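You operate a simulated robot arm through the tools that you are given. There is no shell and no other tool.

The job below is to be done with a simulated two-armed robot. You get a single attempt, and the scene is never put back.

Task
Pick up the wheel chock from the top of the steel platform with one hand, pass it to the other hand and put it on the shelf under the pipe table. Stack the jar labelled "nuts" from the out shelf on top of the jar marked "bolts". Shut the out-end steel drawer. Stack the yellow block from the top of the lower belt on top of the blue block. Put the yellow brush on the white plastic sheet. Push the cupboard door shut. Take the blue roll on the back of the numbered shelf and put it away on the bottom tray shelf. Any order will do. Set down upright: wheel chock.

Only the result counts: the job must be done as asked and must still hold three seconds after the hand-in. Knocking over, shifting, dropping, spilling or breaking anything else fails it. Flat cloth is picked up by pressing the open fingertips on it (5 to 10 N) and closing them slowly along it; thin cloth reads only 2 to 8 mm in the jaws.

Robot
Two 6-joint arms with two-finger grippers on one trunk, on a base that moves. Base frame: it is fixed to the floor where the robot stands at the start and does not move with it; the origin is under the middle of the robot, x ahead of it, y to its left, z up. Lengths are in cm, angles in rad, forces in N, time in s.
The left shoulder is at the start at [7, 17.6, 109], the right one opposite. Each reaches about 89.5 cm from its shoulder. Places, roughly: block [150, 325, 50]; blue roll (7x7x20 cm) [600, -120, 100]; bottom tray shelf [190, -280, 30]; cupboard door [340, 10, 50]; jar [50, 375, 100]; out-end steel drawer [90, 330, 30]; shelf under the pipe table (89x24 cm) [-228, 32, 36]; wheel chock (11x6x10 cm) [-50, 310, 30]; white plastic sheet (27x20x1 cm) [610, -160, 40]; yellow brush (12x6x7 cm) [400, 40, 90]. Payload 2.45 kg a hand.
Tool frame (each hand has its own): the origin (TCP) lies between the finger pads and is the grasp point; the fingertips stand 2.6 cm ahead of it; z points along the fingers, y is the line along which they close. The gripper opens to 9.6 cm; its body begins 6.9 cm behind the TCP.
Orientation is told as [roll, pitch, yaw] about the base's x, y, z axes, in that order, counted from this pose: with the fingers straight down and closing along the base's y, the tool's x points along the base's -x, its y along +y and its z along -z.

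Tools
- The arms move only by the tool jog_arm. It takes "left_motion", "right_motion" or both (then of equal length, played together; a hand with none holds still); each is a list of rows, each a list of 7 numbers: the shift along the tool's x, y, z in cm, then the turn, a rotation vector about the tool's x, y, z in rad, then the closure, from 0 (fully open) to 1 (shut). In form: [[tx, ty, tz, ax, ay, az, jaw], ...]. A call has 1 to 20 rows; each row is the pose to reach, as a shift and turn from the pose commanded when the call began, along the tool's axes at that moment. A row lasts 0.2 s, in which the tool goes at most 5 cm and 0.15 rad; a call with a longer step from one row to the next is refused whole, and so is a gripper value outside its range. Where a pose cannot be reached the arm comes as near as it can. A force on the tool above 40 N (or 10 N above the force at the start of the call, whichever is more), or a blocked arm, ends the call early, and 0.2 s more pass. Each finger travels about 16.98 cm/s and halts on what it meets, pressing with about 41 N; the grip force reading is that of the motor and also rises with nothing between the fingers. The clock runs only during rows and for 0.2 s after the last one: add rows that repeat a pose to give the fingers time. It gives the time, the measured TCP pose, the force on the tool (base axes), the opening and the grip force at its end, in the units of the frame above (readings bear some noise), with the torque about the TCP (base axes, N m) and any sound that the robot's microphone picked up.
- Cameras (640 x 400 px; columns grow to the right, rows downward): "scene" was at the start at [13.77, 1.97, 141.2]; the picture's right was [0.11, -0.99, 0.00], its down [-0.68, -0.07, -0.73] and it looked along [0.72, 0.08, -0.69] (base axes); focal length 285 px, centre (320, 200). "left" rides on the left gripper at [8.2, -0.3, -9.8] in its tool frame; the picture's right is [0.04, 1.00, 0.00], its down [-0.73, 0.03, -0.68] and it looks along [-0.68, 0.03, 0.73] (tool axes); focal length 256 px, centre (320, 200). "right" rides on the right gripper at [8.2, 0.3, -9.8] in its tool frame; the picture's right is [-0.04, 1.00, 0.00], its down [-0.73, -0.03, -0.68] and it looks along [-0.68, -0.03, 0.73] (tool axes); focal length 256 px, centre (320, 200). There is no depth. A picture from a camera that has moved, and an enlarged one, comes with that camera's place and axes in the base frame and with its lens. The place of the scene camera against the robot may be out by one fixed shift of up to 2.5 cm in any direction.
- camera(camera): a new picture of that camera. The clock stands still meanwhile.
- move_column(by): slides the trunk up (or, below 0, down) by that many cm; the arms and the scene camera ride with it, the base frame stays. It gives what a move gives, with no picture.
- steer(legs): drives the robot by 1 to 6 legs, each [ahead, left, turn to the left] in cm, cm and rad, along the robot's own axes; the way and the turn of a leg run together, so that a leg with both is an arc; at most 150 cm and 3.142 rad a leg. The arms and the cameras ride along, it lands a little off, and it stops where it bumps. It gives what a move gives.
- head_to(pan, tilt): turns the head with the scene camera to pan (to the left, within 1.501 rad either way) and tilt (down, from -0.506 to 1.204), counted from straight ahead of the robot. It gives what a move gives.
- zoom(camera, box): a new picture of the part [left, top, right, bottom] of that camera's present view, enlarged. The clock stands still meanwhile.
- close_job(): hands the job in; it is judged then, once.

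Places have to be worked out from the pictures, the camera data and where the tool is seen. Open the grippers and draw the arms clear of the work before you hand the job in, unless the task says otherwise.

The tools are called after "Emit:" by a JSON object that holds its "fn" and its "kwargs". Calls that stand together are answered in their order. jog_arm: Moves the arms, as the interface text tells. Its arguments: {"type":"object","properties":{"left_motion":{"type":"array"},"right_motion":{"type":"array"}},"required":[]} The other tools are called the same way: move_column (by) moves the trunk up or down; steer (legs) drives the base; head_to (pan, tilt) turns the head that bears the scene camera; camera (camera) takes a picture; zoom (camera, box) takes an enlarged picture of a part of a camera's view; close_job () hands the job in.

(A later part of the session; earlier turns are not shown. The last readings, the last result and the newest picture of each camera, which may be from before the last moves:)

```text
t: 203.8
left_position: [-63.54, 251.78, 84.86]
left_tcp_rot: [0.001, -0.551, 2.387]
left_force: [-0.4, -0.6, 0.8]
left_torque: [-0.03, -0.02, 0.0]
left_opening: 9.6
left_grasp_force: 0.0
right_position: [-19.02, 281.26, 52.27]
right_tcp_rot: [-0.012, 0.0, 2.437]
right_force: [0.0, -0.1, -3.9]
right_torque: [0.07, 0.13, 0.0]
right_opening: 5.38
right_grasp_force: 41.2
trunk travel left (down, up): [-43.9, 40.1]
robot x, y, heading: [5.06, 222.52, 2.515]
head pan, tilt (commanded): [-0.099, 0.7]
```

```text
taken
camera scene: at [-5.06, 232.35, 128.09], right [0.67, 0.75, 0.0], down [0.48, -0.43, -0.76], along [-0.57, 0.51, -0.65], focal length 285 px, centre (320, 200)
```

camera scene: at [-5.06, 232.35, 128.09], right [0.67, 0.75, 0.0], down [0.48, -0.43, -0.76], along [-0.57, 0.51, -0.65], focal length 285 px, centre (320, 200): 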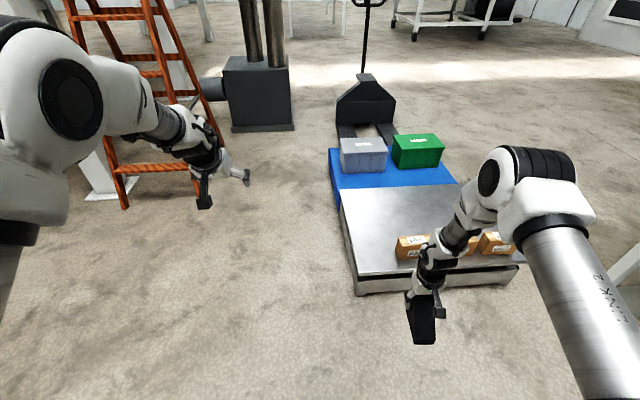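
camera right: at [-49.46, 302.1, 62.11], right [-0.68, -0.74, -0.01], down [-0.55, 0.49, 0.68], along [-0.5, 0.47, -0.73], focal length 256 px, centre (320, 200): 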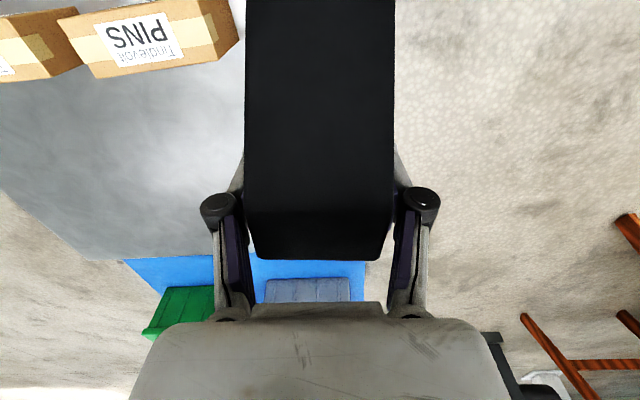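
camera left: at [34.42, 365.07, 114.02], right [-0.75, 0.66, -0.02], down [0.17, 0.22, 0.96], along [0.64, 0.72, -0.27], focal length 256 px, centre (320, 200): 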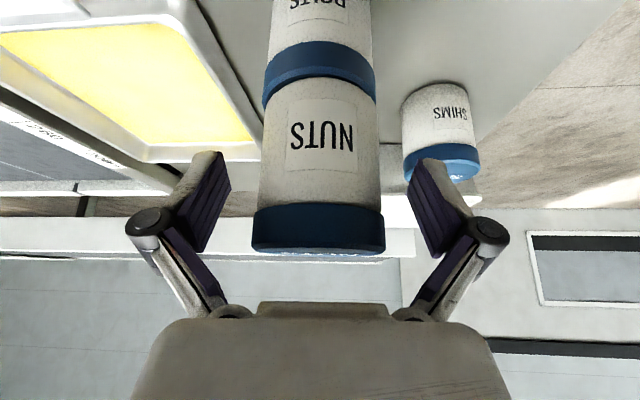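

The chock hangs level in the right hand. I bring it toward the middle (fwd ≈66, left ≈ −12, z≈58) and turn it 0.5 rad so its sloped end faces the left hand.

Emit:
{"fn": "jog_arm", "kwargs": {"right_motion": [[-1.1, 2.2, -0.6, 0, 0, 0.05, 1], [-2.1, 4.5, -1.1, 0, 0, 0.1, 1], [-3.2, 6.7, -1.7, 0, 0, 0.16, 1], [-4.2, 9.0, -2.3, 0, 0, 0.21, 1], [-5.3, 11.2, -2.8, 0, 0, 0.26, 1], [-6.4, 13.5, -3.4, 0, 0, 0.31, 1], [-7.4, 15.7, -4.0, 0, 0, 0.36, 1], [-8.5, 18.0, -4.6, 0, 0, 0.42, 1], [-9.5, 20.2, -5.1, 0, 0, 0.47, 1], [-10.6, 22.5, -5.7, 0, 0, 0.52, 1], [-10.6, 22.5, -5.7, 0, 0, 0.52, 1]]}}

Emit:
{"fn": "camera", "kwargs": {"camera": "scene"}}

```text
t: 206.2
left_position: [-63.49, 251.73, 84.94]
left_tcp_rot: [0.001, -0.55, 2.389]
left_force: [0.3, 0.3, 0.1]
left_torque: [0.02, 0.05, -0.02]
left_opening: 9.63
left_grasp_force: 0.0
right_position: [-38.35, 271.84, 51.25]
right_tcp_rot: [-0.071, -0.157, 1.924]
right_force: [0.0, -0.1, -4.3]
right_torque: [0.09, 0.05, 0.01]
right_opening: 5.37
right_grasp_force: 41.1
right hand out of reach, approached as far as the arm can: row 1, 2, 3, 4, 5, 6, 7, 8, 9, 10, 11
trunk travel left (down, up): [-43.9, 40.1]
robot x, y, heading: [5.13, 222.51, 2.512]
head pan, tilt (commanded): [-0.099, 0.7]
```

```text
taken
camera scene: at [-5.02, 232.33, 128.1], right [0.67, 0.75, 0.0], down [0.48, -0.43, -0.76], along [-0.57, 0.51, -0.64], focal length 285 px, centre (320, 200)
```

scene: 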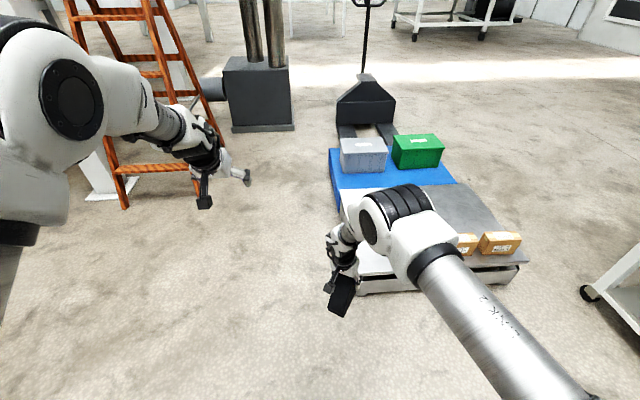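

The right hand is limited in height relative to the shoulder. I lower that hand by 14 cm (straightening it) and will raise the trunk instead.

Emit:
{"fn": "jog_arm", "kwargs": {"right_motion": [[0.6, 0, 2.3, -0.012, 0.026, 0, 1], [1.3, 0, 4.5, -0.024, 0.052, 0, 1], [1.9, 0, 6.8, -0.036, 0.08, 0, 1], [2.6, 0, 9.1, -0.047, 0.105, 0, 1], [3.2, 0, 11.3, -0.06, 0.13, 0, 1], [3.85, -0.1, 13.6, -0.071, 0.157, 0, 1], [3.85, -0.1, 13.6, -0.071, 0.157, 0, 1]]}}

Emit:
{"fn": "move_column", "kwargs": {"by": 22}}

Emit:
{"fn": "camera", "kwargs": {"camera": "scene"}}

Emit:
{"fn": "camera", "kwargs": {"camera": "right"}}

```text
t: 207.8
left_position: [-63.44, 251.77, 85.0]
left_tcp_rot: [0.001, -0.551, 2.39]
left_force: [-0.2, 0.3, -0.2]
left_torque: [0.01, 0.01, -0.01]
left_opening: 9.59
left_grasp_force: 0.1
right_position: [-35.26, 268.74, 37.55]
right_tcp_rot: [-0.031, -0.075, 1.922]
right_force: [-0.1, 1.1, -4.7]
right_torque: [0.11, 0.03, -0.02]
right_opening: 5.36
right_grasp_force: 40.7
right hand out of reach, approached as far as the arm can: row 2, 3, 4, 5, 6, 7
trunk travel left (down, up): [-43.9, 40.1]
robot x, y, heading: [4.98, 222.57, 2.519]
head pan, tilt (commanded): [-0.099, 0.7]
```

```text
t: 210.1
left_position: [-63.57, 251.77, 106.89]
left_tcp_rot: [0.001, -0.549, 2.389]
left_force: [1.0, -1.2, 0.5]
left_torque: [0.01, 0.01, -0.03]
left_opening: 9.57
left_grasp_force: 0.1
right_position: [-35.31, 268.78, 59.52]
right_tcp_rot: [-0.033, -0.078, 1.922]
right_force: [-0.1, 0.4, -4.1]
right_torque: [0.1, 0.03, -0.02]
right_opening: 5.36
right_grasp_force: 41.1
trunk travel left (down, up): [-65.9, 18.1]
robot x, y, heading: [5.22, 222.89, 2.513]
head pan, tilt (commanded): [-0.099, 0.7]
```

```text
taken
camera scene: at [-5.11, 232.34, 150.09], right [0.67, 0.75, 0.0], down [0.48, -0.43, -0.76], along [-0.57, 0.51, -0.64], focal length 285 px, centre (320, 200)
```

scene: 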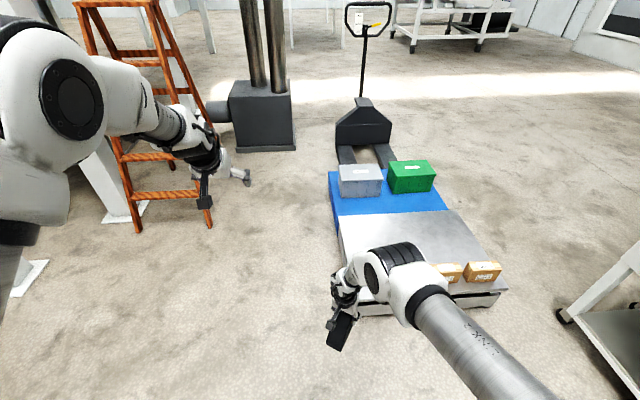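

```text
taken
camera right: at [-32.82, 260.28, 68.76], right [-0.95, -0.3, -0.03], down [-0.23, 0.64, 0.73], along [-0.2, 0.71, -0.68], focal length 256 px, centre (320, 200)
```

right: 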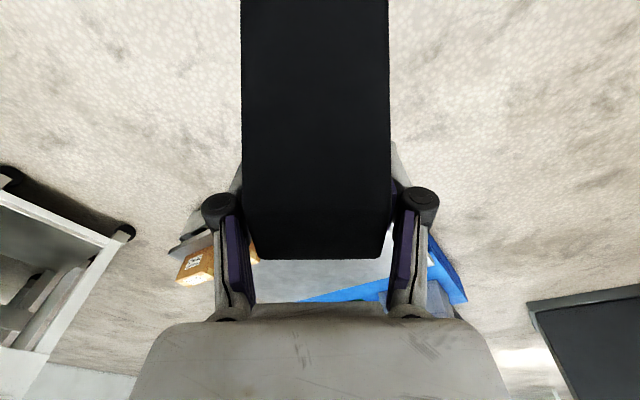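

The right hand holds the chock at (−35, 269, 59.5) with ~4° tilt. I now bring the left hand down and around to a pre-grasp 14 cm behind the chock's sloped end, tilted ~25–30° below horizontal along the chock's axis.

Emit:
{"fn": "jog_arm", "kwargs": {"left_motion": [[3.4, -0.5, 2.0, 0.016, -0.023, 0.012, 0], [6.7, -0.9, 3.9, 0.031, -0.046, 0.025, 0], [10.1, -1.4, 5.9, 0.047, -0.07, 0.037, 0], [13.4, -1.8, 7.8, 0.063, -0.093, 0.049, 0], [16.8, -2.3, 9.8, 0.078, -0.116, 0.061, 0], [20.1, -2.7, 11.7, 0.094, -0.139, 0.074, 0], [23.5, -3.2, 13.7, 0.11, -0.162, 0.086, 0], [26.8, -3.6, 15.6, 0.125, -0.186, 0.098, 0], [30.2, -4.1, 17.6, 0.141, -0.209, 0.11, 0], [33.5, -4.5, 19.5, 0.157, -0.232, 0.123, 0], [36.9, -5.0, 21.5, 0.172, -0.255, 0.135, 0], [40.2, -5.4, 23.4, 0.188, -0.278, 0.147, 0]]}}

Emit:
{"fn": "camera", "kwargs": {"camera": "scene"}}

Emit:
{"fn": "camera", "kwargs": {"camera": "left"}}

```text
t: 212.7
left_position: [-43.84, 240.53, 65.89]
left_tcp_rot: [-0.075, -0.835, 2.212]
left_force: [0.0, -0.3, 0.1]
left_torque: [-0.02, -0.02, 0.0]
left_opening: 9.57
left_grasp_force: 0.1
right_position: [-35.21, 268.88, 59.63]
right_tcp_rot: [-0.034, -0.078, 1.921]
right_force: [-1.1, 0.2, -3.7]
right_torque: [0.11, 0.0, 0.0]
right_opening: 5.37
right_grasp_force: 40.8
trunk travel left (down, up): [-65.9, 18.1]
robot x, y, heading: [5.01, 222.58, 2.512]
head pan, tilt (commanded): [-0.099, 0.7]
```

```text
taken
camera scene: at [-5.17, 232.28, 150.1], right [0.67, 0.75, 0.0], down [0.48, -0.43, -0.76], along [-0.57, 0.51, -0.64], focal length 285 px, centre (320, 200)
```

scene: 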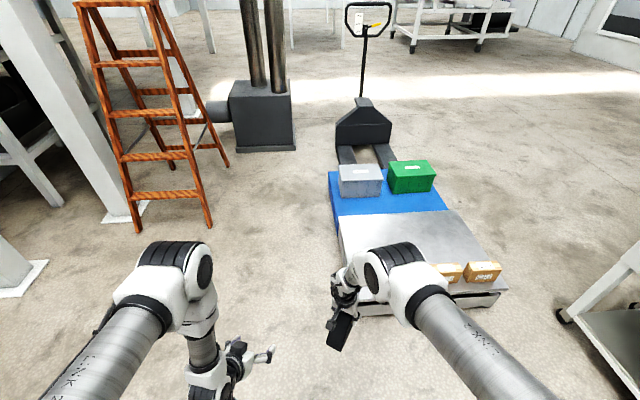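

```text
taken
camera left: at [-36.59, 230.09, 66.4], right [-0.82, -0.57, -0.08], down [-0.06, -0.05, 1.0], along [-0.57, 0.82, 0.01], focal length 256 px, centre (320, 200)
```

left: 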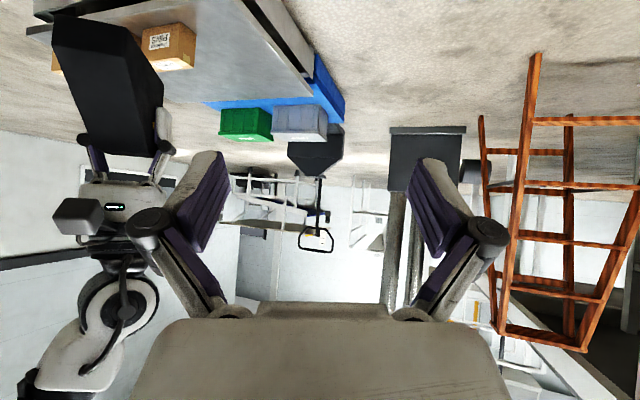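

No limits hit. The left camera sees the chock in the right hand. I move to the pre-grasp pose in line with the chock's sloped end.

Emit:
{"fn": "jog_arm", "kwargs": {"left_motion": [[0.5, -3.1, 0.9, 0.031, -0.046, 0.024, 0], [1.0, -6.1, 1.9, 0.063, -0.093, 0.049, 0], [1.5, -9.2, 2.8, 0.094, -0.139, 0.073, 0], [1.9, -12.3, 3.7, 0.125, -0.185, 0.098, 0], [2.4, -15.3, 4.7, 0.157, -0.231, 0.122, 0], [2.92, -18.4, 5.6, 0.1879, -0.2776, 0.1467, 0], [2.92, -18.4, 5.6, 0.1879, -0.2776, 0.1467, 0]]}}

Emit:
{"fn": "camera", "kwargs": {"camera": "left"}}

Emit:
{"fn": "camera", "kwargs": {"camera": "scene"}}

```text
t: 214.3
left_position: [-29.61, 252.55, 60.65]
left_tcp_rot: [-0.079, -1.125, 1.988]
left_force: [0.1, 0.6, 0.2]
left_torque: [0.0, 0.02, -0.02]
left_opening: 9.61
left_grasp_force: 0.1
left hand out of reach, approached as far as the arm can: row 6, 7
right_position: [-35.23, 268.78, 59.65]
right_tcp_rot: [-0.034, -0.079, 1.921]
right_force: [0.2, -0.6, -4.9]
right_torque: [0.11, 0.06, 0.03]
right_opening: 5.35
right_grasp_force: 40.8
trunk travel left (down, up): [-65.9, 18.1]
robot x, y, heading: [4.64, 222.61, 2.51]
head pan, tilt (commanded): [-0.099, 0.7]
```

```text
taken
camera left: at [-25.08, 241.02, 57.49], right [-0.93, -0.35, -0.07], down [0.04, -0.3, 0.95], along [-0.36, 0.89, 0.29], focal length 256 px, centre (320, 200)
```

left: 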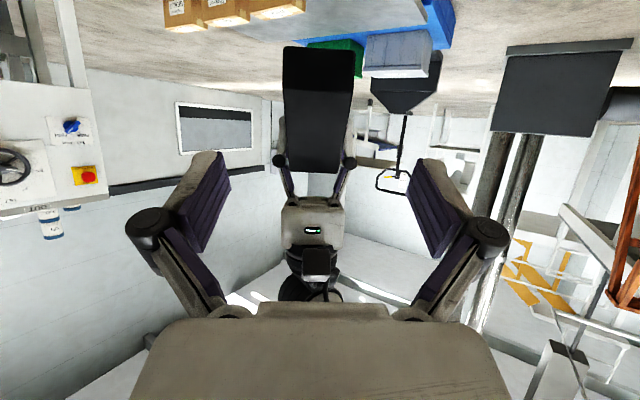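

```text
taken
camera scene: at [-5.11, 232.31, 150.09], right [0.67, 0.75, 0.0], down [0.48, -0.43, -0.76], along [-0.57, 0.51, -0.64], focal length 285 px, centre (320, 200)
```

scene: 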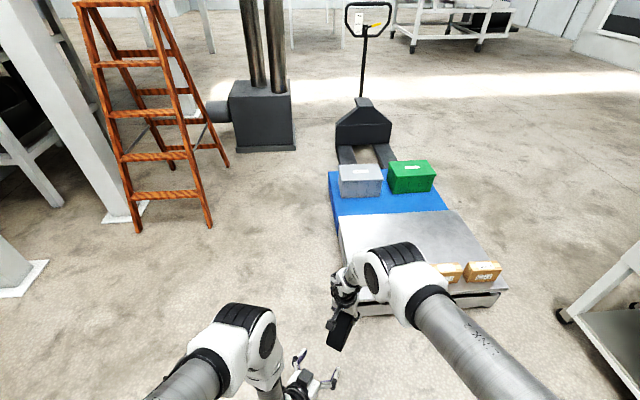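

The left fingers are in line with the chock's sloped end (chock centred at col ≈319). I advance 9 cm and check before the last part.

Emit:
{"fn": "jog_arm", "kwargs": {"left_motion": [[0, 0, 2, 0, 0, 0, 0], [0, 0, 4, 0, 0, 0, 0], [-0.1, -0.1, 6, 0, 0, 0, 0], [-0.1, -0.1, 8, 0, 0, 0, 0], [-0.15, -0.1, 9, 0, 0, 0, 0], [-0.15, -0.1, 9, 0, 0, 0, 0]]}}

Emit:
{"fn": "camera", "kwargs": {"camera": "left"}}

Emit:
{"fn": "zoom", "kwargs": {"camera": "scene", "box": [240, 240, 440, 400]}}

Emit:
{"fn": "camera", "kwargs": {"camera": "right"}}

```text
t: 215.7
left_position: [-32.85, 260.13, 56.95]
left_tcp_rot: [-0.066, -1.124, 1.986]
left_force: [0.3, 0.4, 0.3]
left_torque: [-0.02, 0.02, 0.01]
left_opening: 9.59
left_grasp_force: 0.0
right_position: [-35.14, 268.87, 59.62]
right_tcp_rot: [-0.034, -0.078, 1.921]
right_force: [-0.5, 0.0, -3.3]
right_torque: [0.13, 0.03, -0.03]
right_opening: 5.34
right_grasp_force: 40.7
trunk travel left (down, up): [-65.9, 18.1]
robot x, y, heading: [4.83, 222.28, 2.516]
head pan, tilt (commanded): [-0.099, 0.7]
```

```text
taken
camera left: at [-28.22, 248.67, 53.73], right [-0.93, -0.36, -0.06], down [0.05, -0.3, 0.95], along [-0.36, 0.88, 0.29], focal length 256 px, centre (320, 200)
```

left: 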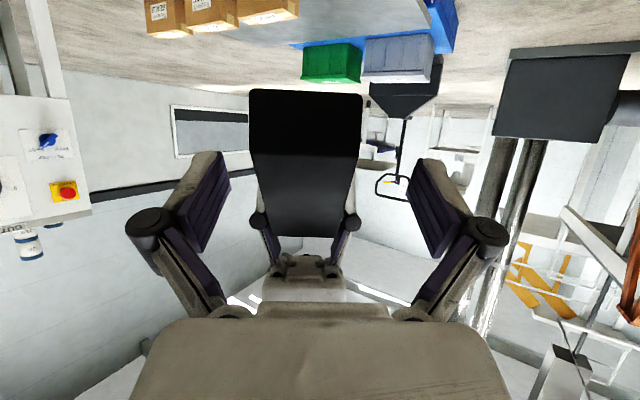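

```text
2.50 times, centred on (340, 320) of scene
camera zoom: at [-5.09, 232.33, 150.09], right [0.67, 0.75, 0.0], down [0.48, -0.43, -0.76], along [-0.57, 0.51, -0.64], focal length 712 px, centre (270, -100)
```

zoom: 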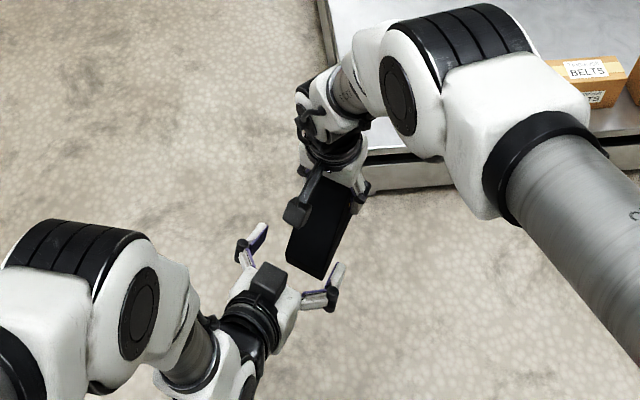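

```text
taken
camera right: at [-32.81, 260.28, 68.78], right [-0.95, -0.3, -0.03], down [-0.23, 0.64, 0.73], along [-0.2, 0.71, -0.68], focal length 256 px, centre (320, 200)
```

right: 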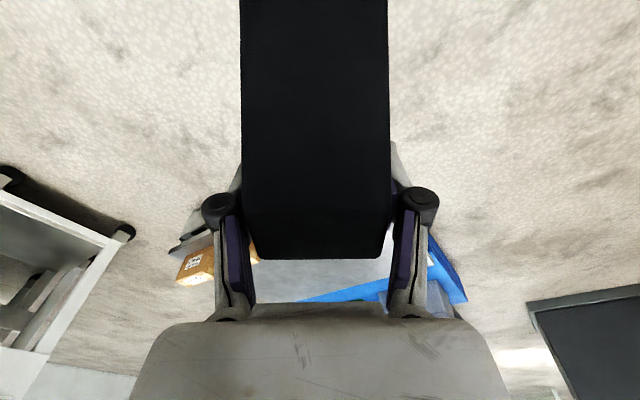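

Everything is clear. I centre 0.7 cm sideways and advance the last 5 cm so that the left fingers straddle the low end.

Emit:
{"fn": "jog_arm", "kwargs": {"left_motion": [[0, -0.35, 0, 0, 0, 0, 0], [0, -0.73, 0.5, 0, 0, 0, 0], [0, -0.73, 1.5, 0, 0, 0, 0], [0, -0.73, 2.5, 0, 0, 0, 0], [0, -0.73, 3.5, 0, 0, 0, 0], [0, -0.73, 4.3, 0, 0, 0, 0], [0, -0.73, 5.0, 0, 0, 0, 0], [0, -0.73, 5.0, 0, 0, 0, 0]]}}

Emit:
{"fn": "camera", "kwargs": {"camera": "left"}}

Emit:
{"fn": "camera", "kwargs": {"camera": "right"}}

Emit:
{"fn": "zoom", "kwargs": {"camera": "scene", "box": [240, 240, 440, 400]}}

```text
t: 217.0
left_position: [-36.23, 262.9, 56.04]
left_tcp_rot: [0.007, -1.137, 1.931]
left_force: [23.6, 10.5, 14.3]
left_torque: [0.43, -0.37, -0.3]
left_opening: 9.6
left_grasp_force: 0.3
right_position: [-36.12, 268.84, 59.98]
right_tcp_rot: [-0.013, -0.091, 1.918]
right_force: [-22.8, -10.7, -18.5]
right_torque: [0.14, 1.31, -1.07]
right_opening: 5.36
right_grasp_force: 41.3
trunk travel left (down, up): [-65.9, 18.1]
robot x, y, heading: [4.72, 222.49, 2.509]
head pan, tilt (commanded): [-0.099, 0.7]
stopped in row 6 (right hand): the force on the tool passed its limit at 42 N (the readings are from after the stop); the commanded pose is now the measured one
```

```text
taken
camera left: at [-31.51, 251.59, 52.82], right [-0.93, -0.37, -0.03], down [0.08, -0.3, 0.95], along [-0.36, 0.88, 0.31], focal length 256 px, centre (320, 200)
```

left: 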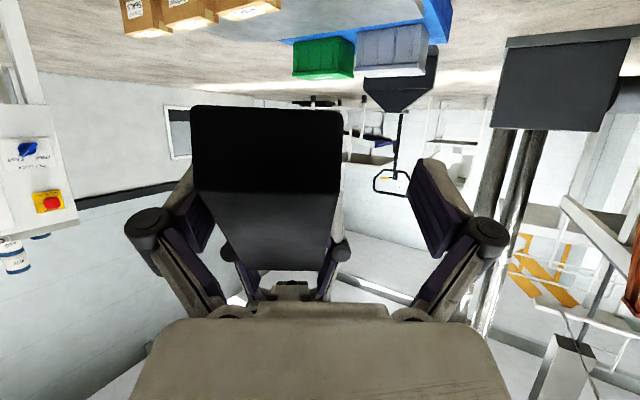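

```text
taken
camera right: at [-33.49, 260.3, 69.01], right [-0.95, -0.3, -0.01], down [-0.21, 0.64, 0.74], along [-0.22, 0.71, -0.67], focal length 256 px, centre (320, 200)
```

right: 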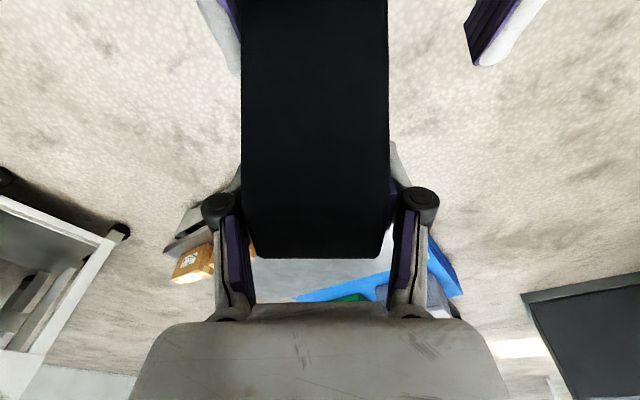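

```text
2.50 times, centred on (340, 320) of scene
camera zoom: at [-5.12, 232.3, 150.09], right [0.67, 0.75, 0.0], down [0.48, -0.43, -0.76], along [-0.57, 0.51, -0.64], focal length 712 px, centre (270, -100)
```

zoom: 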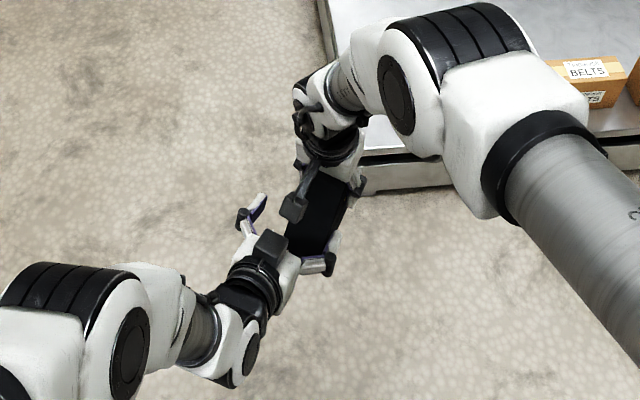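

The left arm cannot go further right and slid sideways, its finger pressing the chock. I relieve by shifting the chock (right hand) 2.5 cm toward the left, which also helps centre it.

Emit:
{"fn": "jog_arm", "kwargs": {"right_motion": [[0, 0.8, 0, 0, 0, 0, 1], [0, 1.6, 0, 0, 0, 0, 1], [0, 2.4, 0, 0, 0, 0, 1], [0, 2.4, 0, 0, 0, 0, 1]]}}

Emit:
{"fn": "camera", "kwargs": {"camera": "left"}}

```text
t: 218.0
left_position: [-36.17, 262.98, 56.18]
left_tcp_rot: [0.006, -1.135, 1.934]
left_force: [0.6, -0.1, -0.2]
left_torque: [-0.01, -0.01, 0.0]
left_opening: 9.56
left_grasp_force: 0.2
right_position: [-38.1, 268.1, 59.87]
right_tcp_rot: [-0.021, -0.091, 1.92]
right_force: [0.0, 0.3, -5.5]
right_torque: [0.1, 0.03, 0.0]
right_opening: 5.37
right_grasp_force: 41.2
trunk travel left (down, up): [-65.9, 18.1]
robot x, y, heading: [4.82, 222.31, 2.513]
head pan, tilt (commanded): [-0.099, 0.7]
```

```text
taken
camera left: at [-31.52, 251.58, 52.82], right [-0.93, -0.38, -0.03], down [0.08, -0.29, 0.95], along [-0.37, 0.88, 0.3], focal length 256 px, centre (320, 200)
```

left: 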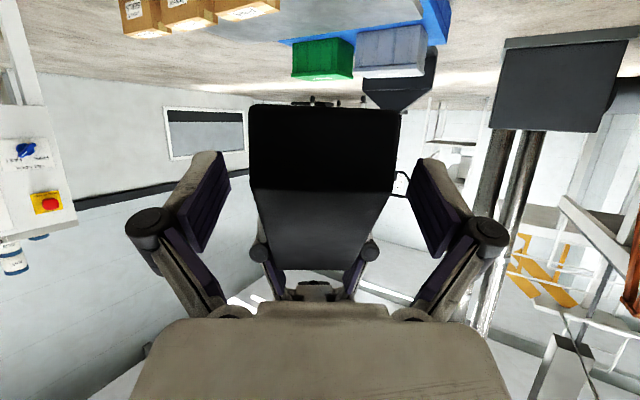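

The chock is now centred between the left fingers (TCP at X≈2.5, Z≈4.1 in chock coordinates). I push the chock 1.2 cm deeper into the left gripper using the right hand.

Emit:
{"fn": "jog_arm", "kwargs": {"right_motion": [[0.4, 0, -0.2, 0, 0, 0, 1], [0.8, 0, -0.4, 0, 0, 0, 1], [1.2, 0, -0.6, 0, 0, 0, 1], [1.2, 0, -0.6, 0, 0, 0, 1]]}}

Emit:
{"fn": "camera", "kwargs": {"camera": "left"}}

Emit:
{"fn": "camera", "kwargs": {"camera": "right"}}

```text
t: 219.0
left_position: [-36.14, 262.98, 56.0]
left_tcp_rot: [0.005, -1.134, 1.935]
left_force: [-0.3, 0.1, -0.4]
left_torque: [-0.01, -0.01, 0.03]
left_opening: 9.59
left_grasp_force: 0.1
right_position: [-37.7, 267.1, 60.45]
right_tcp_rot: [-0.019, -0.089, 1.92]
right_force: [-0.6, 0.1, -5.1]
right_torque: [0.07, 0.05, 0.01]
right_opening: 5.36
right_grasp_force: 41.2
trunk travel left (down, up): [-65.9, 18.1]
robot x, y, heading: [4.89, 222.72, 2.511]
head pan, tilt (commanded): [-0.099, 0.7]
```

```text
taken
camera left: at [-31.49, 251.54, 52.78], right [-0.93, -0.38, -0.03], down [0.08, -0.29, 0.95], along [-0.37, 0.88, 0.3], focal length 256 px, centre (320, 200)
```

left: 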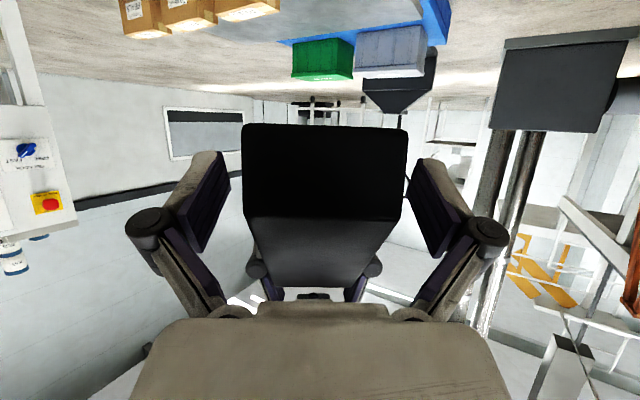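

```text
taken
camera right: at [-35.11, 258.46, 69.44], right [-0.95, -0.3, -0.01], down [-0.21, 0.64, 0.74], along [-0.21, 0.71, -0.67], focal length 256 px, centre (320, 200)
```

right: 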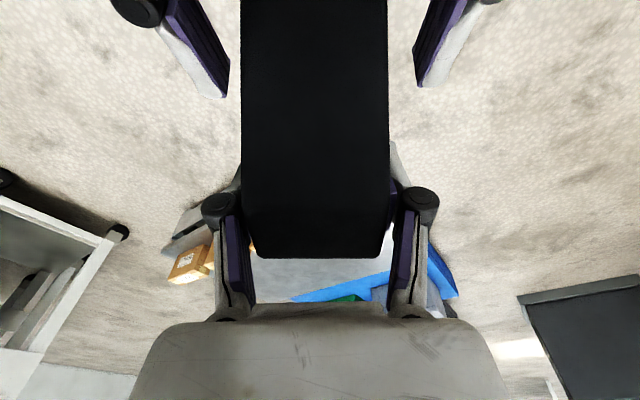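

Both hands are well placed. I close the left fingers gradually on the chock while the right keeps its hold.

Emit:
{"fn": "jog_arm", "kwargs": {"left_motion": [[0, 0, 0, 0, 0, 0, 0.2], [0, 0, 0, 0, 0, 0, 0.3], [0, 0, 0, 0, 0, 0, 0.36], [0, 0, 0, 0, 0, 0, 0.4], [0, 0, 0, 0, 0, 0, 0.43], [0, 0, 0, 0, 0, 0, 0.46], [0, 0, 0, 0, 0, 0, 0.6], [0, 0, 0, 0, 0, 0, 1], [0, 0, 0, 0, 0, 0, 1]]}}

Emit:
{"fn": "camera", "kwargs": {"camera": "left"}}

```text
t: 221.0
left_position: [-36.2, 262.96, 56.01]
left_tcp_rot: [0.006, -1.137, 1.933]
left_force: [12.6, -3.8, 10.2]
left_torque: [0.34, 0.28, -0.52]
left_opening: 5.35
left_grasp_force: 41.3
right_position: [-37.62, 267.14, 60.34]
right_tcp_rot: [-0.016, -0.09, 1.92]
right_force: [-13.2, 2.6, -14.5]
right_torque: [0.27, 0.46, 0.02]
right_opening: 5.38
right_grasp_force: 41.2
trunk travel left (down, up): [-65.9, 18.1]
robot x, y, heading: [4.92, 222.27, 2.513]
head pan, tilt (commanded): [-0.099, 0.7]
```

```text
taken
camera left: at [-31.47, 251.57, 52.8], right [-0.93, -0.37, -0.03], down [0.08, -0.29, 0.95], along [-0.37, 0.88, 0.3], focal length 256 px, centre (320, 200)
```

left: 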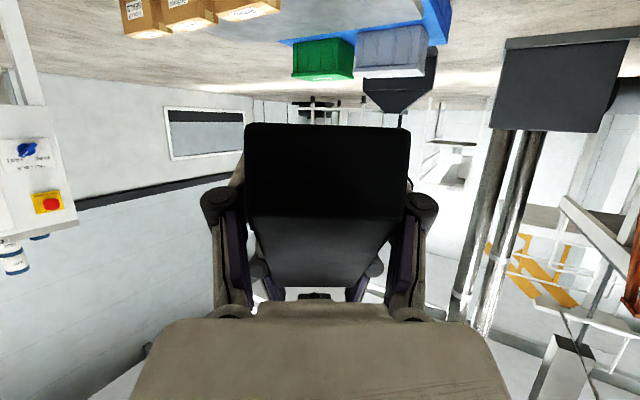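

Both hands hold it (5.35 cm, 41 N each). I open the right hand slowly and lift it straight up off the chock.

Emit:
{"fn": "jog_arm", "kwargs": {"right_motion": [[0, 0, 0, 0, 0, 0, 0.7], [0, 0, 0, 0, 0, 0, 0.45], [0, 0, 0, 0, 0, 0, 0.35], [0, 0, 0, 0, 0, 0, 0.2], [0, 0, 0, 0, 0, 0, 0], [0, 0, 0, 0, 0, 0, 0]]}}

Emit:
{"fn": "jog_arm", "kwargs": {"right_motion": [[0, 0, -1, 0, 0, 0, 0], [0, 0, -2, 0, 0, 0, 0], [0, 0, -3.5, 0, 0, 0, 0], [0, 0, -5, 0, 0, 0, 0], [0, 0, -7, 0, 0, 0, 0]]}}

Emit:
{"fn": "camera", "kwargs": {"camera": "scene"}}

Emit:
{"fn": "camera", "kwargs": {"camera": "left"}}

```text
t: 222.4
left_position: [-36.36, 262.91, 56.01]
left_tcp_rot: [0.005, -1.134, 1.935]
left_force: [-0.3, 0.8, -0.3]
left_torque: [-0.07, -0.07, 0.0]
left_opening: 5.35
left_grasp_force: 40.9
right_position: [-37.77, 267.05, 60.49]
right_tcp_rot: [-0.02, -0.09, 1.92]
right_force: [0.1, -0.4, -0.1]
right_torque: [-0.02, -0.01, -0.03]
right_opening: 9.6
right_grasp_force: 0.0
trunk travel left (down, up): [-65.9, 18.1]
robot x, y, heading: [5.05, 222.39, 2.517]
head pan, tilt (commanded): [-0.099, 0.7]
```

```text
t: 223.6
left_position: [-36.28, 262.93, 56.06]
left_tcp_rot: [0.006, -1.136, 1.932]
left_force: [0.2, -0.1, -0.2]
left_torque: [-0.07, -0.03, 0.03]
left_opening: 5.36
left_grasp_force: 41.1
right_position: [-37.13, 266.13, 66.57]
right_tcp_rot: [-0.028, -0.112, 1.92]
right_force: [0.2, -0.8, 0.0]
right_torque: [-0.03, 0.0, 0.02]
right_opening: 9.61
right_grasp_force: 0.1
right hand out of reach, approached as far as the arm can: row 4, 5
trunk travel left (down, up): [-65.9, 18.1]
robot x, y, heading: [5.15, 222.44, 2.513]
head pan, tilt (commanded): [-0.099, 0.7]
```

```text
taken
camera scene: at [-5.06, 232.26, 150.1], right [0.67, 0.75, 0.0], down [0.48, -0.43, -0.76], along [-0.57, 0.51, -0.64], focal length 285 px, centre (320, 200)
```

scene: 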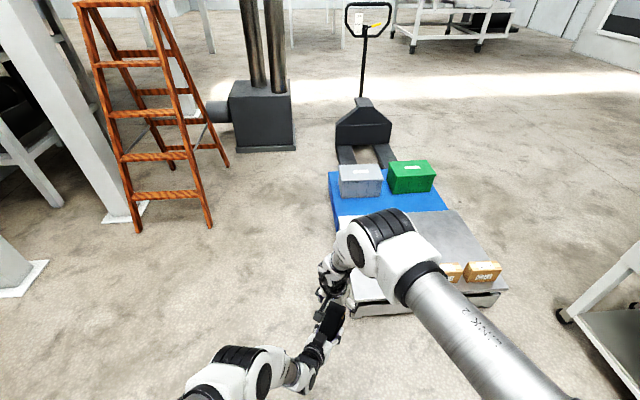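

```text
taken
camera left: at [-31.5, 251.52, 52.8], right [-0.93, -0.38, -0.03], down [0.08, -0.29, 0.95], along [-0.37, 0.88, 0.3], focal length 256 px, centre (320, 200)
```

left: 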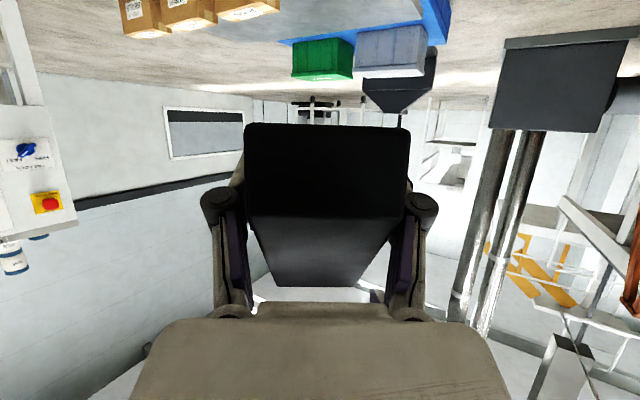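

The left hand alone holds the chock; the right hand is 6 cm up, clear of it. I move the right hand away to the right.

Emit:
{"fn": "jog_arm", "kwargs": {"right_motion": [[0, -2, -0.5, 0, 0, 0, 0], [0, -5, -1, 0, 0, 0, 0], [-1, -8, -1, 0, 0, 0, 0], [-2, -12, -1, 0, 0, 0, 0], [-3, -16, -1, 0, 0, 0, 0], [-4, -20, -1, 0, 0, 0, 0], [-5, -24, -1, 0, 0, 0, 0], [-5, -28, -1, 0, 0, 0, 0]]}}

Emit:
{"fn": "camera", "kwargs": {"camera": "scene"}}

```text
t: 225.4
left_position: [-36.17, 262.93, 56.1]
left_tcp_rot: [0.009, -1.135, 1.933]
left_force: [-0.5, 1.2, 0.4]
left_torque: [-0.06, -0.04, 0.02]
left_opening: 5.38
left_grasp_force: 40.9
right_position: [-12.19, 280.31, 68.34]
right_tcp_rot: [-0.018, -0.086, 1.918]
right_force: [0.0, 0.4, 0.8]
right_torque: [-0.06, 0.02, 0.0]
right_opening: 9.61
right_grasp_force: 0.0
right hand out of reach, approached as far as the arm can: row 1
trunk travel left (down, up): [-65.9, 18.1]
robot x, y, heading: [4.61, 222.51, 2.513]
head pan, tilt (commanded): [-0.099, 0.7]
```

```text
taken
camera scene: at [-4.92, 232.41, 150.1], right [0.67, 0.75, 0.0], down [0.48, -0.43, -0.76], along [-0.57, 0.51, -0.64], focal length 285 px, centre (320, 200)
```

scene: 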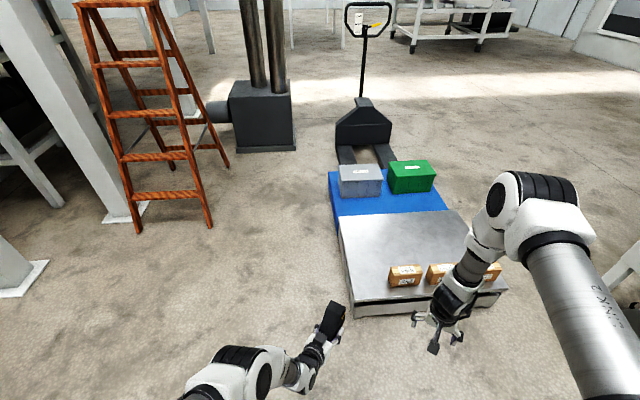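

The chock is in the left hand. Now I drive toward the pipe table area: strafing left/back to around (−40, 30), then turning to face −x for a look.

Emit:
{"fn": "steer", "kwargs": {"legs": [[-38, 91, 0], [-38, 91, 0], [0, 0, 0.63]]}}

Emit:
{"fn": "head_to", "kwargs": {"pan": 0.0, "tilt": 0.35}}

Emit:
{"fn": "camera", "kwargs": {"camera": "scene"}}

```text
t: 237.0
left_position: [-97.53, 37.79, 56.16]
left_tcp_rot: [0.006, -1.134, 2.574]
left_force: [0.0, 0.9, 0.1]
left_torque: [-0.02, -0.05, 0.0]
left_opening: 5.38
left_grasp_force: 40.5
right_position: [-88.8, 66.1, 68.33]
right_tcp_rot: [-0.019, -0.09, 2.558]
right_force: [-0.3, -0.3, -0.1]
right_torque: [0.01, 0.0, -0.02]
right_opening: 9.59
right_grasp_force: 0.2
trunk travel left (down, up): [-65.9, 18.1]
robot x, y, heading: [-40.5, 30.33, -3.133]
head pan, tilt (commanded): [-0.099, 0.7]
```

```text
t: 237.8
left_position: [-97.66, 37.81, 55.9]
left_tcp_rot: [0.006, -1.133, 2.572]
left_force: [0.2, -0.1, 0.0]
left_torque: [-0.04, -0.07, 0.02]
left_opening: 5.35
left_grasp_force: 41.1
right_position: [-88.78, 66.11, 68.31]
right_tcp_rot: [-0.018, -0.087, 2.561]
right_force: [-0.2, -0.2, 0.1]
right_torque: [0.02, 0.01, 0.0]
right_opening: 9.6
right_grasp_force: 0.1
trunk travel left (down, up): [-65.9, 18.1]
robot x, y, heading: [-40.97, 30.06, -3.133]
head pan, tilt (commanded): [0.0, 0.351]
```

```text
taken
camera scene: at [-54.46, 30.95, 153.23], right [-0.01, 1.0, 0.0], down [0.35, 0.0, -0.94], along [-0.94, -0.01, -0.35], focal length 285 px, centre (320, 200)
```

scene: 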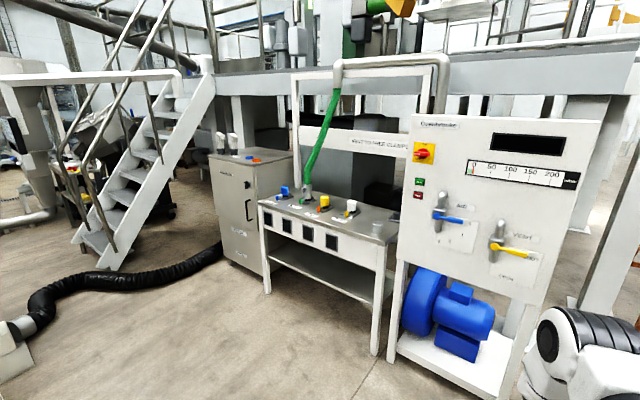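

The pipe table is ahead (white frame with green hose), its shelf visible below. I zoom in.

Emit:
{"fn": "zoom", "kwargs": {"camera": "scene", "box": [230, 160, 430, 370]}}

```text
1.90 times, centred on (330, 265) of scene
camera zoom: at [-54.46, 30.95, 153.23], right [-0.01, 1.0, 0.0], down [0.35, 0.0, -0.94], along [-0.94, -0.01, -0.35], focal length 542 px, centre (301, 76)
```

zoom: 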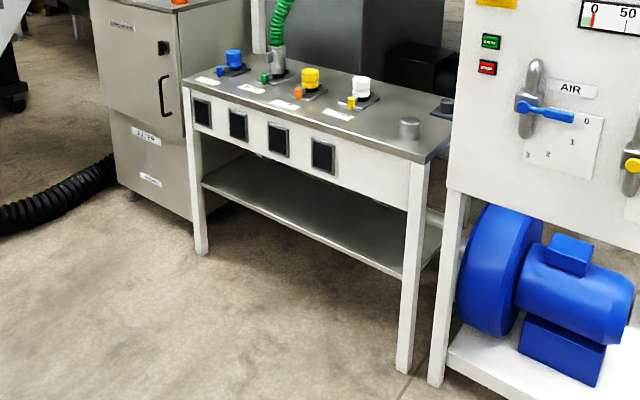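

The table front runs at ~53°, so facing it means heading ≈2.49; shelf z≈36, clear height up to z≈61. I swing the left hand to point straight ahead with the chock level, then turn and drive to a stand-off in front of the table.

Emit:
{"fn": "jog_arm", "kwargs": {"left_motion": [[0.4, 2.6, -0.9, -0.084, 0.014, -0.045, 1], [0.8, 5.2, -1.75, -0.168, 0.029, -0.089, 1], [1.25, 7.8, -2.6, -0.253, 0.043, -0.134, 1], [1.7, 10.3, -3.5, -0.337, 0.057, -0.178, 1], [2.1, 12.9, -4.4, -0.421, 0.072, -0.223, 1], [2.5, 15.5, -5.25, -0.5053, 0.086, -0.267, 1], [2.5, 15.5, -5.25, -0.5053, 0.086, -0.267, 1]]}}

Emit:
{"fn": "camera", "kwargs": {"camera": "left"}}

Emit:
{"fn": "steer", "kwargs": {"legs": [[0, 0, -0.66], [45.6, 102.5, 0]]}}

Emit:
{"fn": "head_to", "kwargs": {"pan": 0.0, "tilt": 0.55}}

Emit:
{"fn": "camera", "kwargs": {"camera": "scene"}}

```text
t: 239.4
left_position: [-100.91, 21.67, 56.15]
left_tcp_rot: [-0.001, -1.045, -3.129]
left_force: [-1.2, -0.4, 0.3]
left_torque: [0.0, -0.09, 0.0]
left_opening: 5.36
left_grasp_force: 41.2
right_position: [-88.87, 66.12, 68.29]
right_tcp_rot: [-0.018, -0.088, 2.56]
right_force: [-0.9, 0.4, -0.1]
right_torque: [0.02, -0.01, -0.02]
right_opening: 9.57
right_grasp_force: 0.0
trunk travel left (down, up): [-65.9, 18.1]
robot x, y, heading: [-40.86, 29.65, -3.129]
head pan, tilt (commanded): [0.0, 0.351]
```

```text
taken
camera left: at [-88.36, 22.18, 53.96], right [0.03, -1.0, -0.04], down [0.22, -0.03, 0.98], along [-0.98, -0.04, 0.22], focal length 256 px, centre (320, 200)
```

left: 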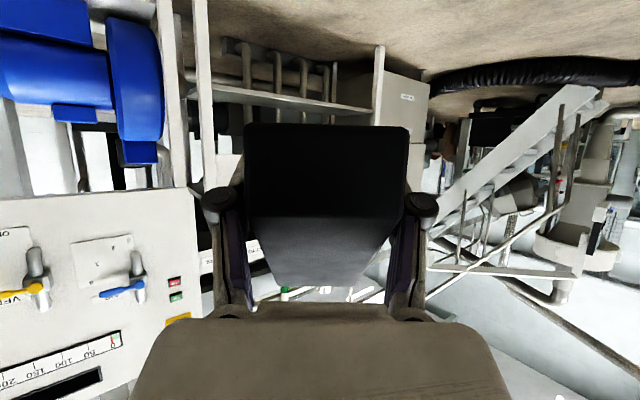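

```text
t: 246.9
left_position: [-191.4, 6.03, 56.09]
left_tcp_rot: [-0.002, -1.046, 2.5]
left_force: [0.1, 0.8, 0.1]
left_torque: [-0.08, -0.12, -0.01]
left_opening: 5.36
left_grasp_force: 41.3
right_position: [-154.85, 33.96, 68.38]
right_tcp_rot: [-0.019, -0.089, 1.907]
right_force: [0.3, -0.2, -0.5]
right_torque: [-0.03, 0.02, -0.03]
right_opening: 9.58
right_grasp_force: 0.0
trunk travel left (down, up): [-65.9, 18.1]
robot x, y, heading: [-138.56, -24.2, 2.501]
head pan, tilt (commanded): [0.0, 0.351]
```

```text
t: 247.6
left_position: [-191.39, 6.05, 56.11]
left_tcp_rot: [-0.002, -1.045, 2.502]
left_force: [0.3, -0.4, 0.4]
left_torque: [-0.05, -0.05, 0.0]
left_opening: 5.36
left_grasp_force: 40.9
right_position: [-154.91, 34.03, 68.22]
right_tcp_rot: [-0.019, -0.091, 1.907]
right_force: [-0.4, 0.5, 0.1]
right_torque: [0.03, -0.01, 0.02]
right_opening: 9.58
right_grasp_force: 0.2
trunk travel left (down, up): [-65.9, 18.1]
robot x, y, heading: [-138.26, -24.1, 2.5]
head pan, tilt (commanded): [0.0, 0.55]
```

```text
taken
camera scene: at [-149.11, -14.45, 151.41], right [0.6, 0.8, 0.0], down [0.42, -0.31, -0.85], along [-0.68, 0.51, -0.52], focal length 285 px, centre (320, 200)
```

scene: 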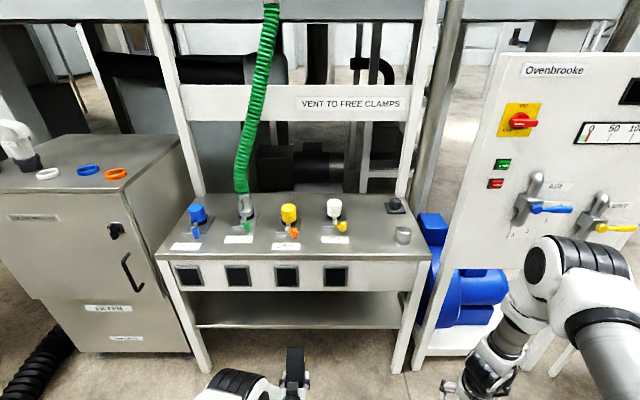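

Facing the table squarely: shelf front is ≈93 cm ahead. I lower the trunk 13 cm so that the chock will pass under the apron (bottom ≈40, top ≈50), and drive 30 cm forward, 8 cm left.

Emit:
{"fn": "move_column", "kwargs": {"by": -13}}

Emit:
{"fn": "steer", "kwargs": {"legs": [[28, 8, 0]]}}

Emit:
{"fn": "head_to", "kwargs": {"pan": 0.0, "tilt": 0.8}}

Emit:
{"fn": "camera", "kwargs": {"camera": "scene"}}

Emit:
{"fn": "camera", "kwargs": {"camera": "left"}}

```text
t: 249.2
left_position: [-191.39, 6.03, 43.15]
left_tcp_rot: [-0.002, -1.045, 2.5]
left_force: [0.1, 0.2, -0.1]
left_torque: [-0.07, -0.06, 0.01]
left_opening: 5.34
left_grasp_force: 40.9
right_position: [-154.87, 33.94, 55.33]
right_tcp_rot: [-0.02, -0.087, 1.907]
right_force: [-0.5, -0.3, -0.1]
right_torque: [-0.01, 0.01, 0.01]
right_opening: 9.61
right_grasp_force: 0.0
trunk travel left (down, up): [-52.9, 31.1]
robot x, y, heading: [-138.01, -23.66, 2.5]
head pan, tilt (commanded): [0.0, 0.55]
```

```text
t: 251.2
left_position: [-218.5, 16.42, 42.99]
left_tcp_rot: [-0.002, -1.044, 2.501]
left_force: [0.6, -1.1, -0.4]
left_torque: [0.0, -0.08, 0.0]
left_opening: 5.36
left_grasp_force: 41.0
right_position: [-182.25, 44.32, 55.26]
right_tcp_rot: [-0.018, -0.09, 1.907]
right_force: [0.3, 0.4, 0.0]
right_torque: [0.01, -0.01, 0.02]
right_opening: 9.61
right_grasp_force: 0.1
trunk travel left (down, up): [-52.9, 31.1]
robot x, y, heading: [-165.4, -13.79, 2.499]
head pan, tilt (commanded): [0.0, 0.55]
```

```text
t: 252.0
left_position: [-218.62, 16.21, 43.14]
left_tcp_rot: [0.0, -1.046, 2.5]
left_force: [0.7, -0.1, 0.0]
left_torque: [-0.02, -0.05, -0.02]
left_opening: 5.35
left_grasp_force: 40.6
right_position: [-181.97, 44.22, 55.27]
right_tcp_rot: [-0.02, -0.09, 1.906]
right_force: [1.0, -0.3, -0.2]
right_torque: [-0.01, 0.03, 0.05]
right_opening: 9.58
right_grasp_force: 0.1
trunk travel left (down, up): [-52.9, 31.1]
robot x, y, heading: [-165.61, -13.53, 2.505]
head pan, tilt (commanded): [0.0, 0.799]
```

```text
taken
camera scene: at [-175.61, -4.75, 136.28], right [0.6, 0.8, 0.0], down [0.57, -0.43, -0.7], along [-0.56, 0.42, -0.72], focal length 285 px, centre (320, 200)
```

scene: 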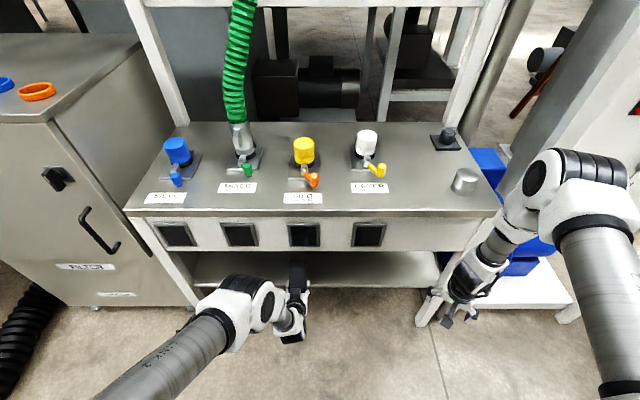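

```text
taken
camera left: at [-208.31, 9.03, 40.93], right [-0.58, -0.81, -0.04], down [0.16, -0.16, 0.98], along [-0.8, 0.56, 0.22], focal length 256 px, centre (320, 200)
```

left: 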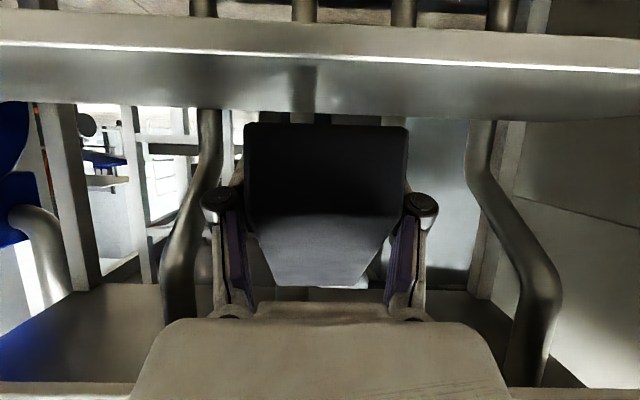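

The view under the table is clear (only pipes behind the shelf). I extend the left arm 14 cm forward horizontally to carry the chock in over the shelf.

Emit:
{"fn": "jog_arm", "kwargs": {"left_motion": [[-1.0, 0, 1.73, 0, 0, 0, 1], [-2.0, 0, 3.46, 0, 0, 0, 1], [-3.0, 0, 5.2, 0, 0, 0, 1], [-4.0, 0, 6.9, 0, 0, 0, 1], [-5.0, 0, 8.65, 0, 0, 0, 1], [-6.0, 0, 10.4, 0, 0, 0, 1], [-7.03, 0, 12.1, 0, 0, 0, 1], [-7.03, 0, 12.1, 0, 0, 0, 1]]}}

Emit:
{"fn": "camera", "kwargs": {"camera": "left"}}

Emit:
{"fn": "camera", "kwargs": {"camera": "scene"}}

```text
t: 253.8
left_position: [-226.36, 22.29, 45.04]
left_tcp_rot: [-0.005, -1.044, 2.502]
left_force: [0.2, 0.5, 0.1]
left_torque: [-0.08, -0.04, 0.02]
left_opening: 5.37
left_grasp_force: 41.1
left hand out of reach, approached as far as the arm can: row 5, 6, 7, 8
right_position: [-182.03, 44.22, 55.25]
right_tcp_rot: [-0.02, -0.088, 1.906]
right_force: [-0.5, 0.4, -0.1]
right_torque: [0.03, -0.05, 0.02]
right_opening: 9.58
right_grasp_force: 0.0
trunk travel left (down, up): [-52.9, 31.1]
robot x, y, heading: [-165.54, -13.88, 2.502]
head pan, tilt (commanded): [0.0, 0.799]
```

```text
taken
camera left: at [-216.15, 15.0, 42.81], right [-0.59, -0.81, -0.04], down [0.16, -0.16, 0.97], along [-0.8, 0.56, 0.22], focal length 256 px, centre (320, 200)
```

left: 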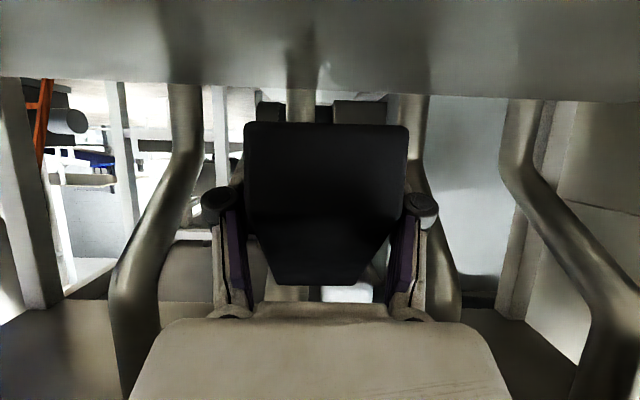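

```text
taken
camera scene: at [-175.63, -4.75, 136.27], right [0.6, 0.8, 0.0], down [0.58, -0.43, -0.7], along [-0.56, 0.42, -0.72], focal length 285 px, centre (320, 200)
```

scene: 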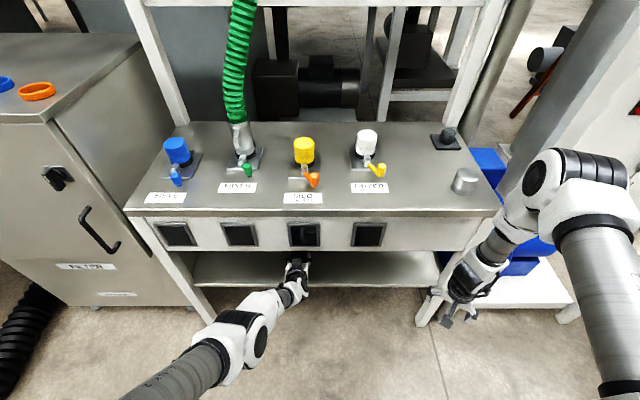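

The arm is near full reach; the chock is ~2 cm inside the shelf edge. I drive the base 5 cm forward, then lower.

Emit:
{"fn": "steer", "kwargs": {"legs": [[5, 0, 0]]}}

Emit:
{"fn": "move_column", "kwargs": {"by": -4}}

Emit:
{"fn": "camera", "kwargs": {"camera": "left"}}

Emit:
{"fn": "zoom", "kwargs": {"camera": "scene", "box": [180, 200, 450, 350]}}

```text
t: 254.7
left_position: [-230.42, 25.45, 44.85]
left_tcp_rot: [-0.005, -1.044, 2.502]
left_force: [-1.0, 0.4, 0.2]
left_torque: [-0.03, -0.05, 0.01]
left_opening: 5.34
left_grasp_force: 41.3
right_position: [-186.12, 47.29, 55.2]
right_tcp_rot: [-0.019, -0.087, 1.906]
right_force: [-0.4, -0.6, -0.3]
right_torque: [-0.01, -0.03, 0.01]
right_opening: 9.59
right_grasp_force: 0.0
trunk travel left (down, up): [-52.9, 31.1]
robot x, y, heading: [-169.5, -10.57, 2.498]
head pan, tilt (commanded): [0.0, 0.799]
```

```text
t: 255.5
left_position: [-230.32, 25.29, 40.96]
left_tcp_rot: [-0.008, -1.045, 2.501]
left_force: [0.5, 0.0, -0.1]
left_torque: [-0.06, -0.08, 0.01]
left_opening: 5.33
left_grasp_force: 41.1
right_position: [-186.04, 47.24, 51.34]
right_tcp_rot: [-0.019, -0.087, 1.905]
right_force: [-0.2, -0.2, 0.1]
right_torque: [0.03, 0.03, -0.02]
right_opening: 9.61
right_grasp_force: 0.0
trunk travel left (down, up): [-48.9, 35.1]
robot x, y, heading: [-169.38, -10.72, 2.5]
head pan, tilt (commanded): [0.0, 0.799]
```

```text
taken
camera left: at [-220.15, 18.01, 38.83], right [-0.59, -0.81, -0.04], down [0.16, -0.16, 0.97], along [-0.8, 0.57, 0.22], focal length 256 px, centre (320, 200)
```

left: 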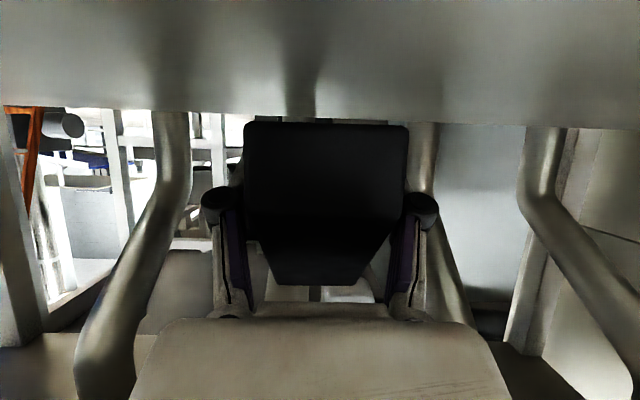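

```text
2.37 times, centred on (315, 275) of scene
camera zoom: at [-179.62, -1.77, 132.27], right [0.6, 0.8, 0.0], down [0.57, -0.43, -0.7], along [-0.56, 0.42, -0.72], focal length 675 px, centre (332, 22)
```

zoom: 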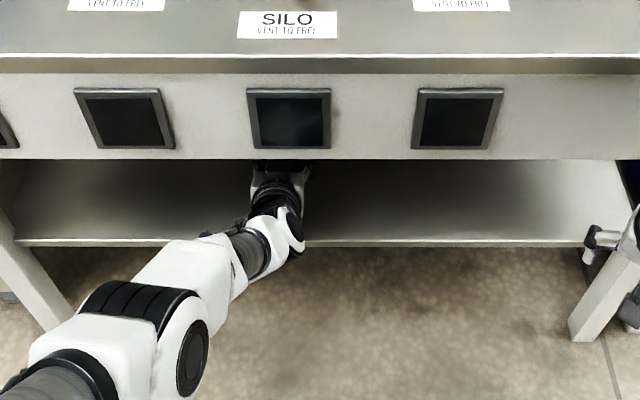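

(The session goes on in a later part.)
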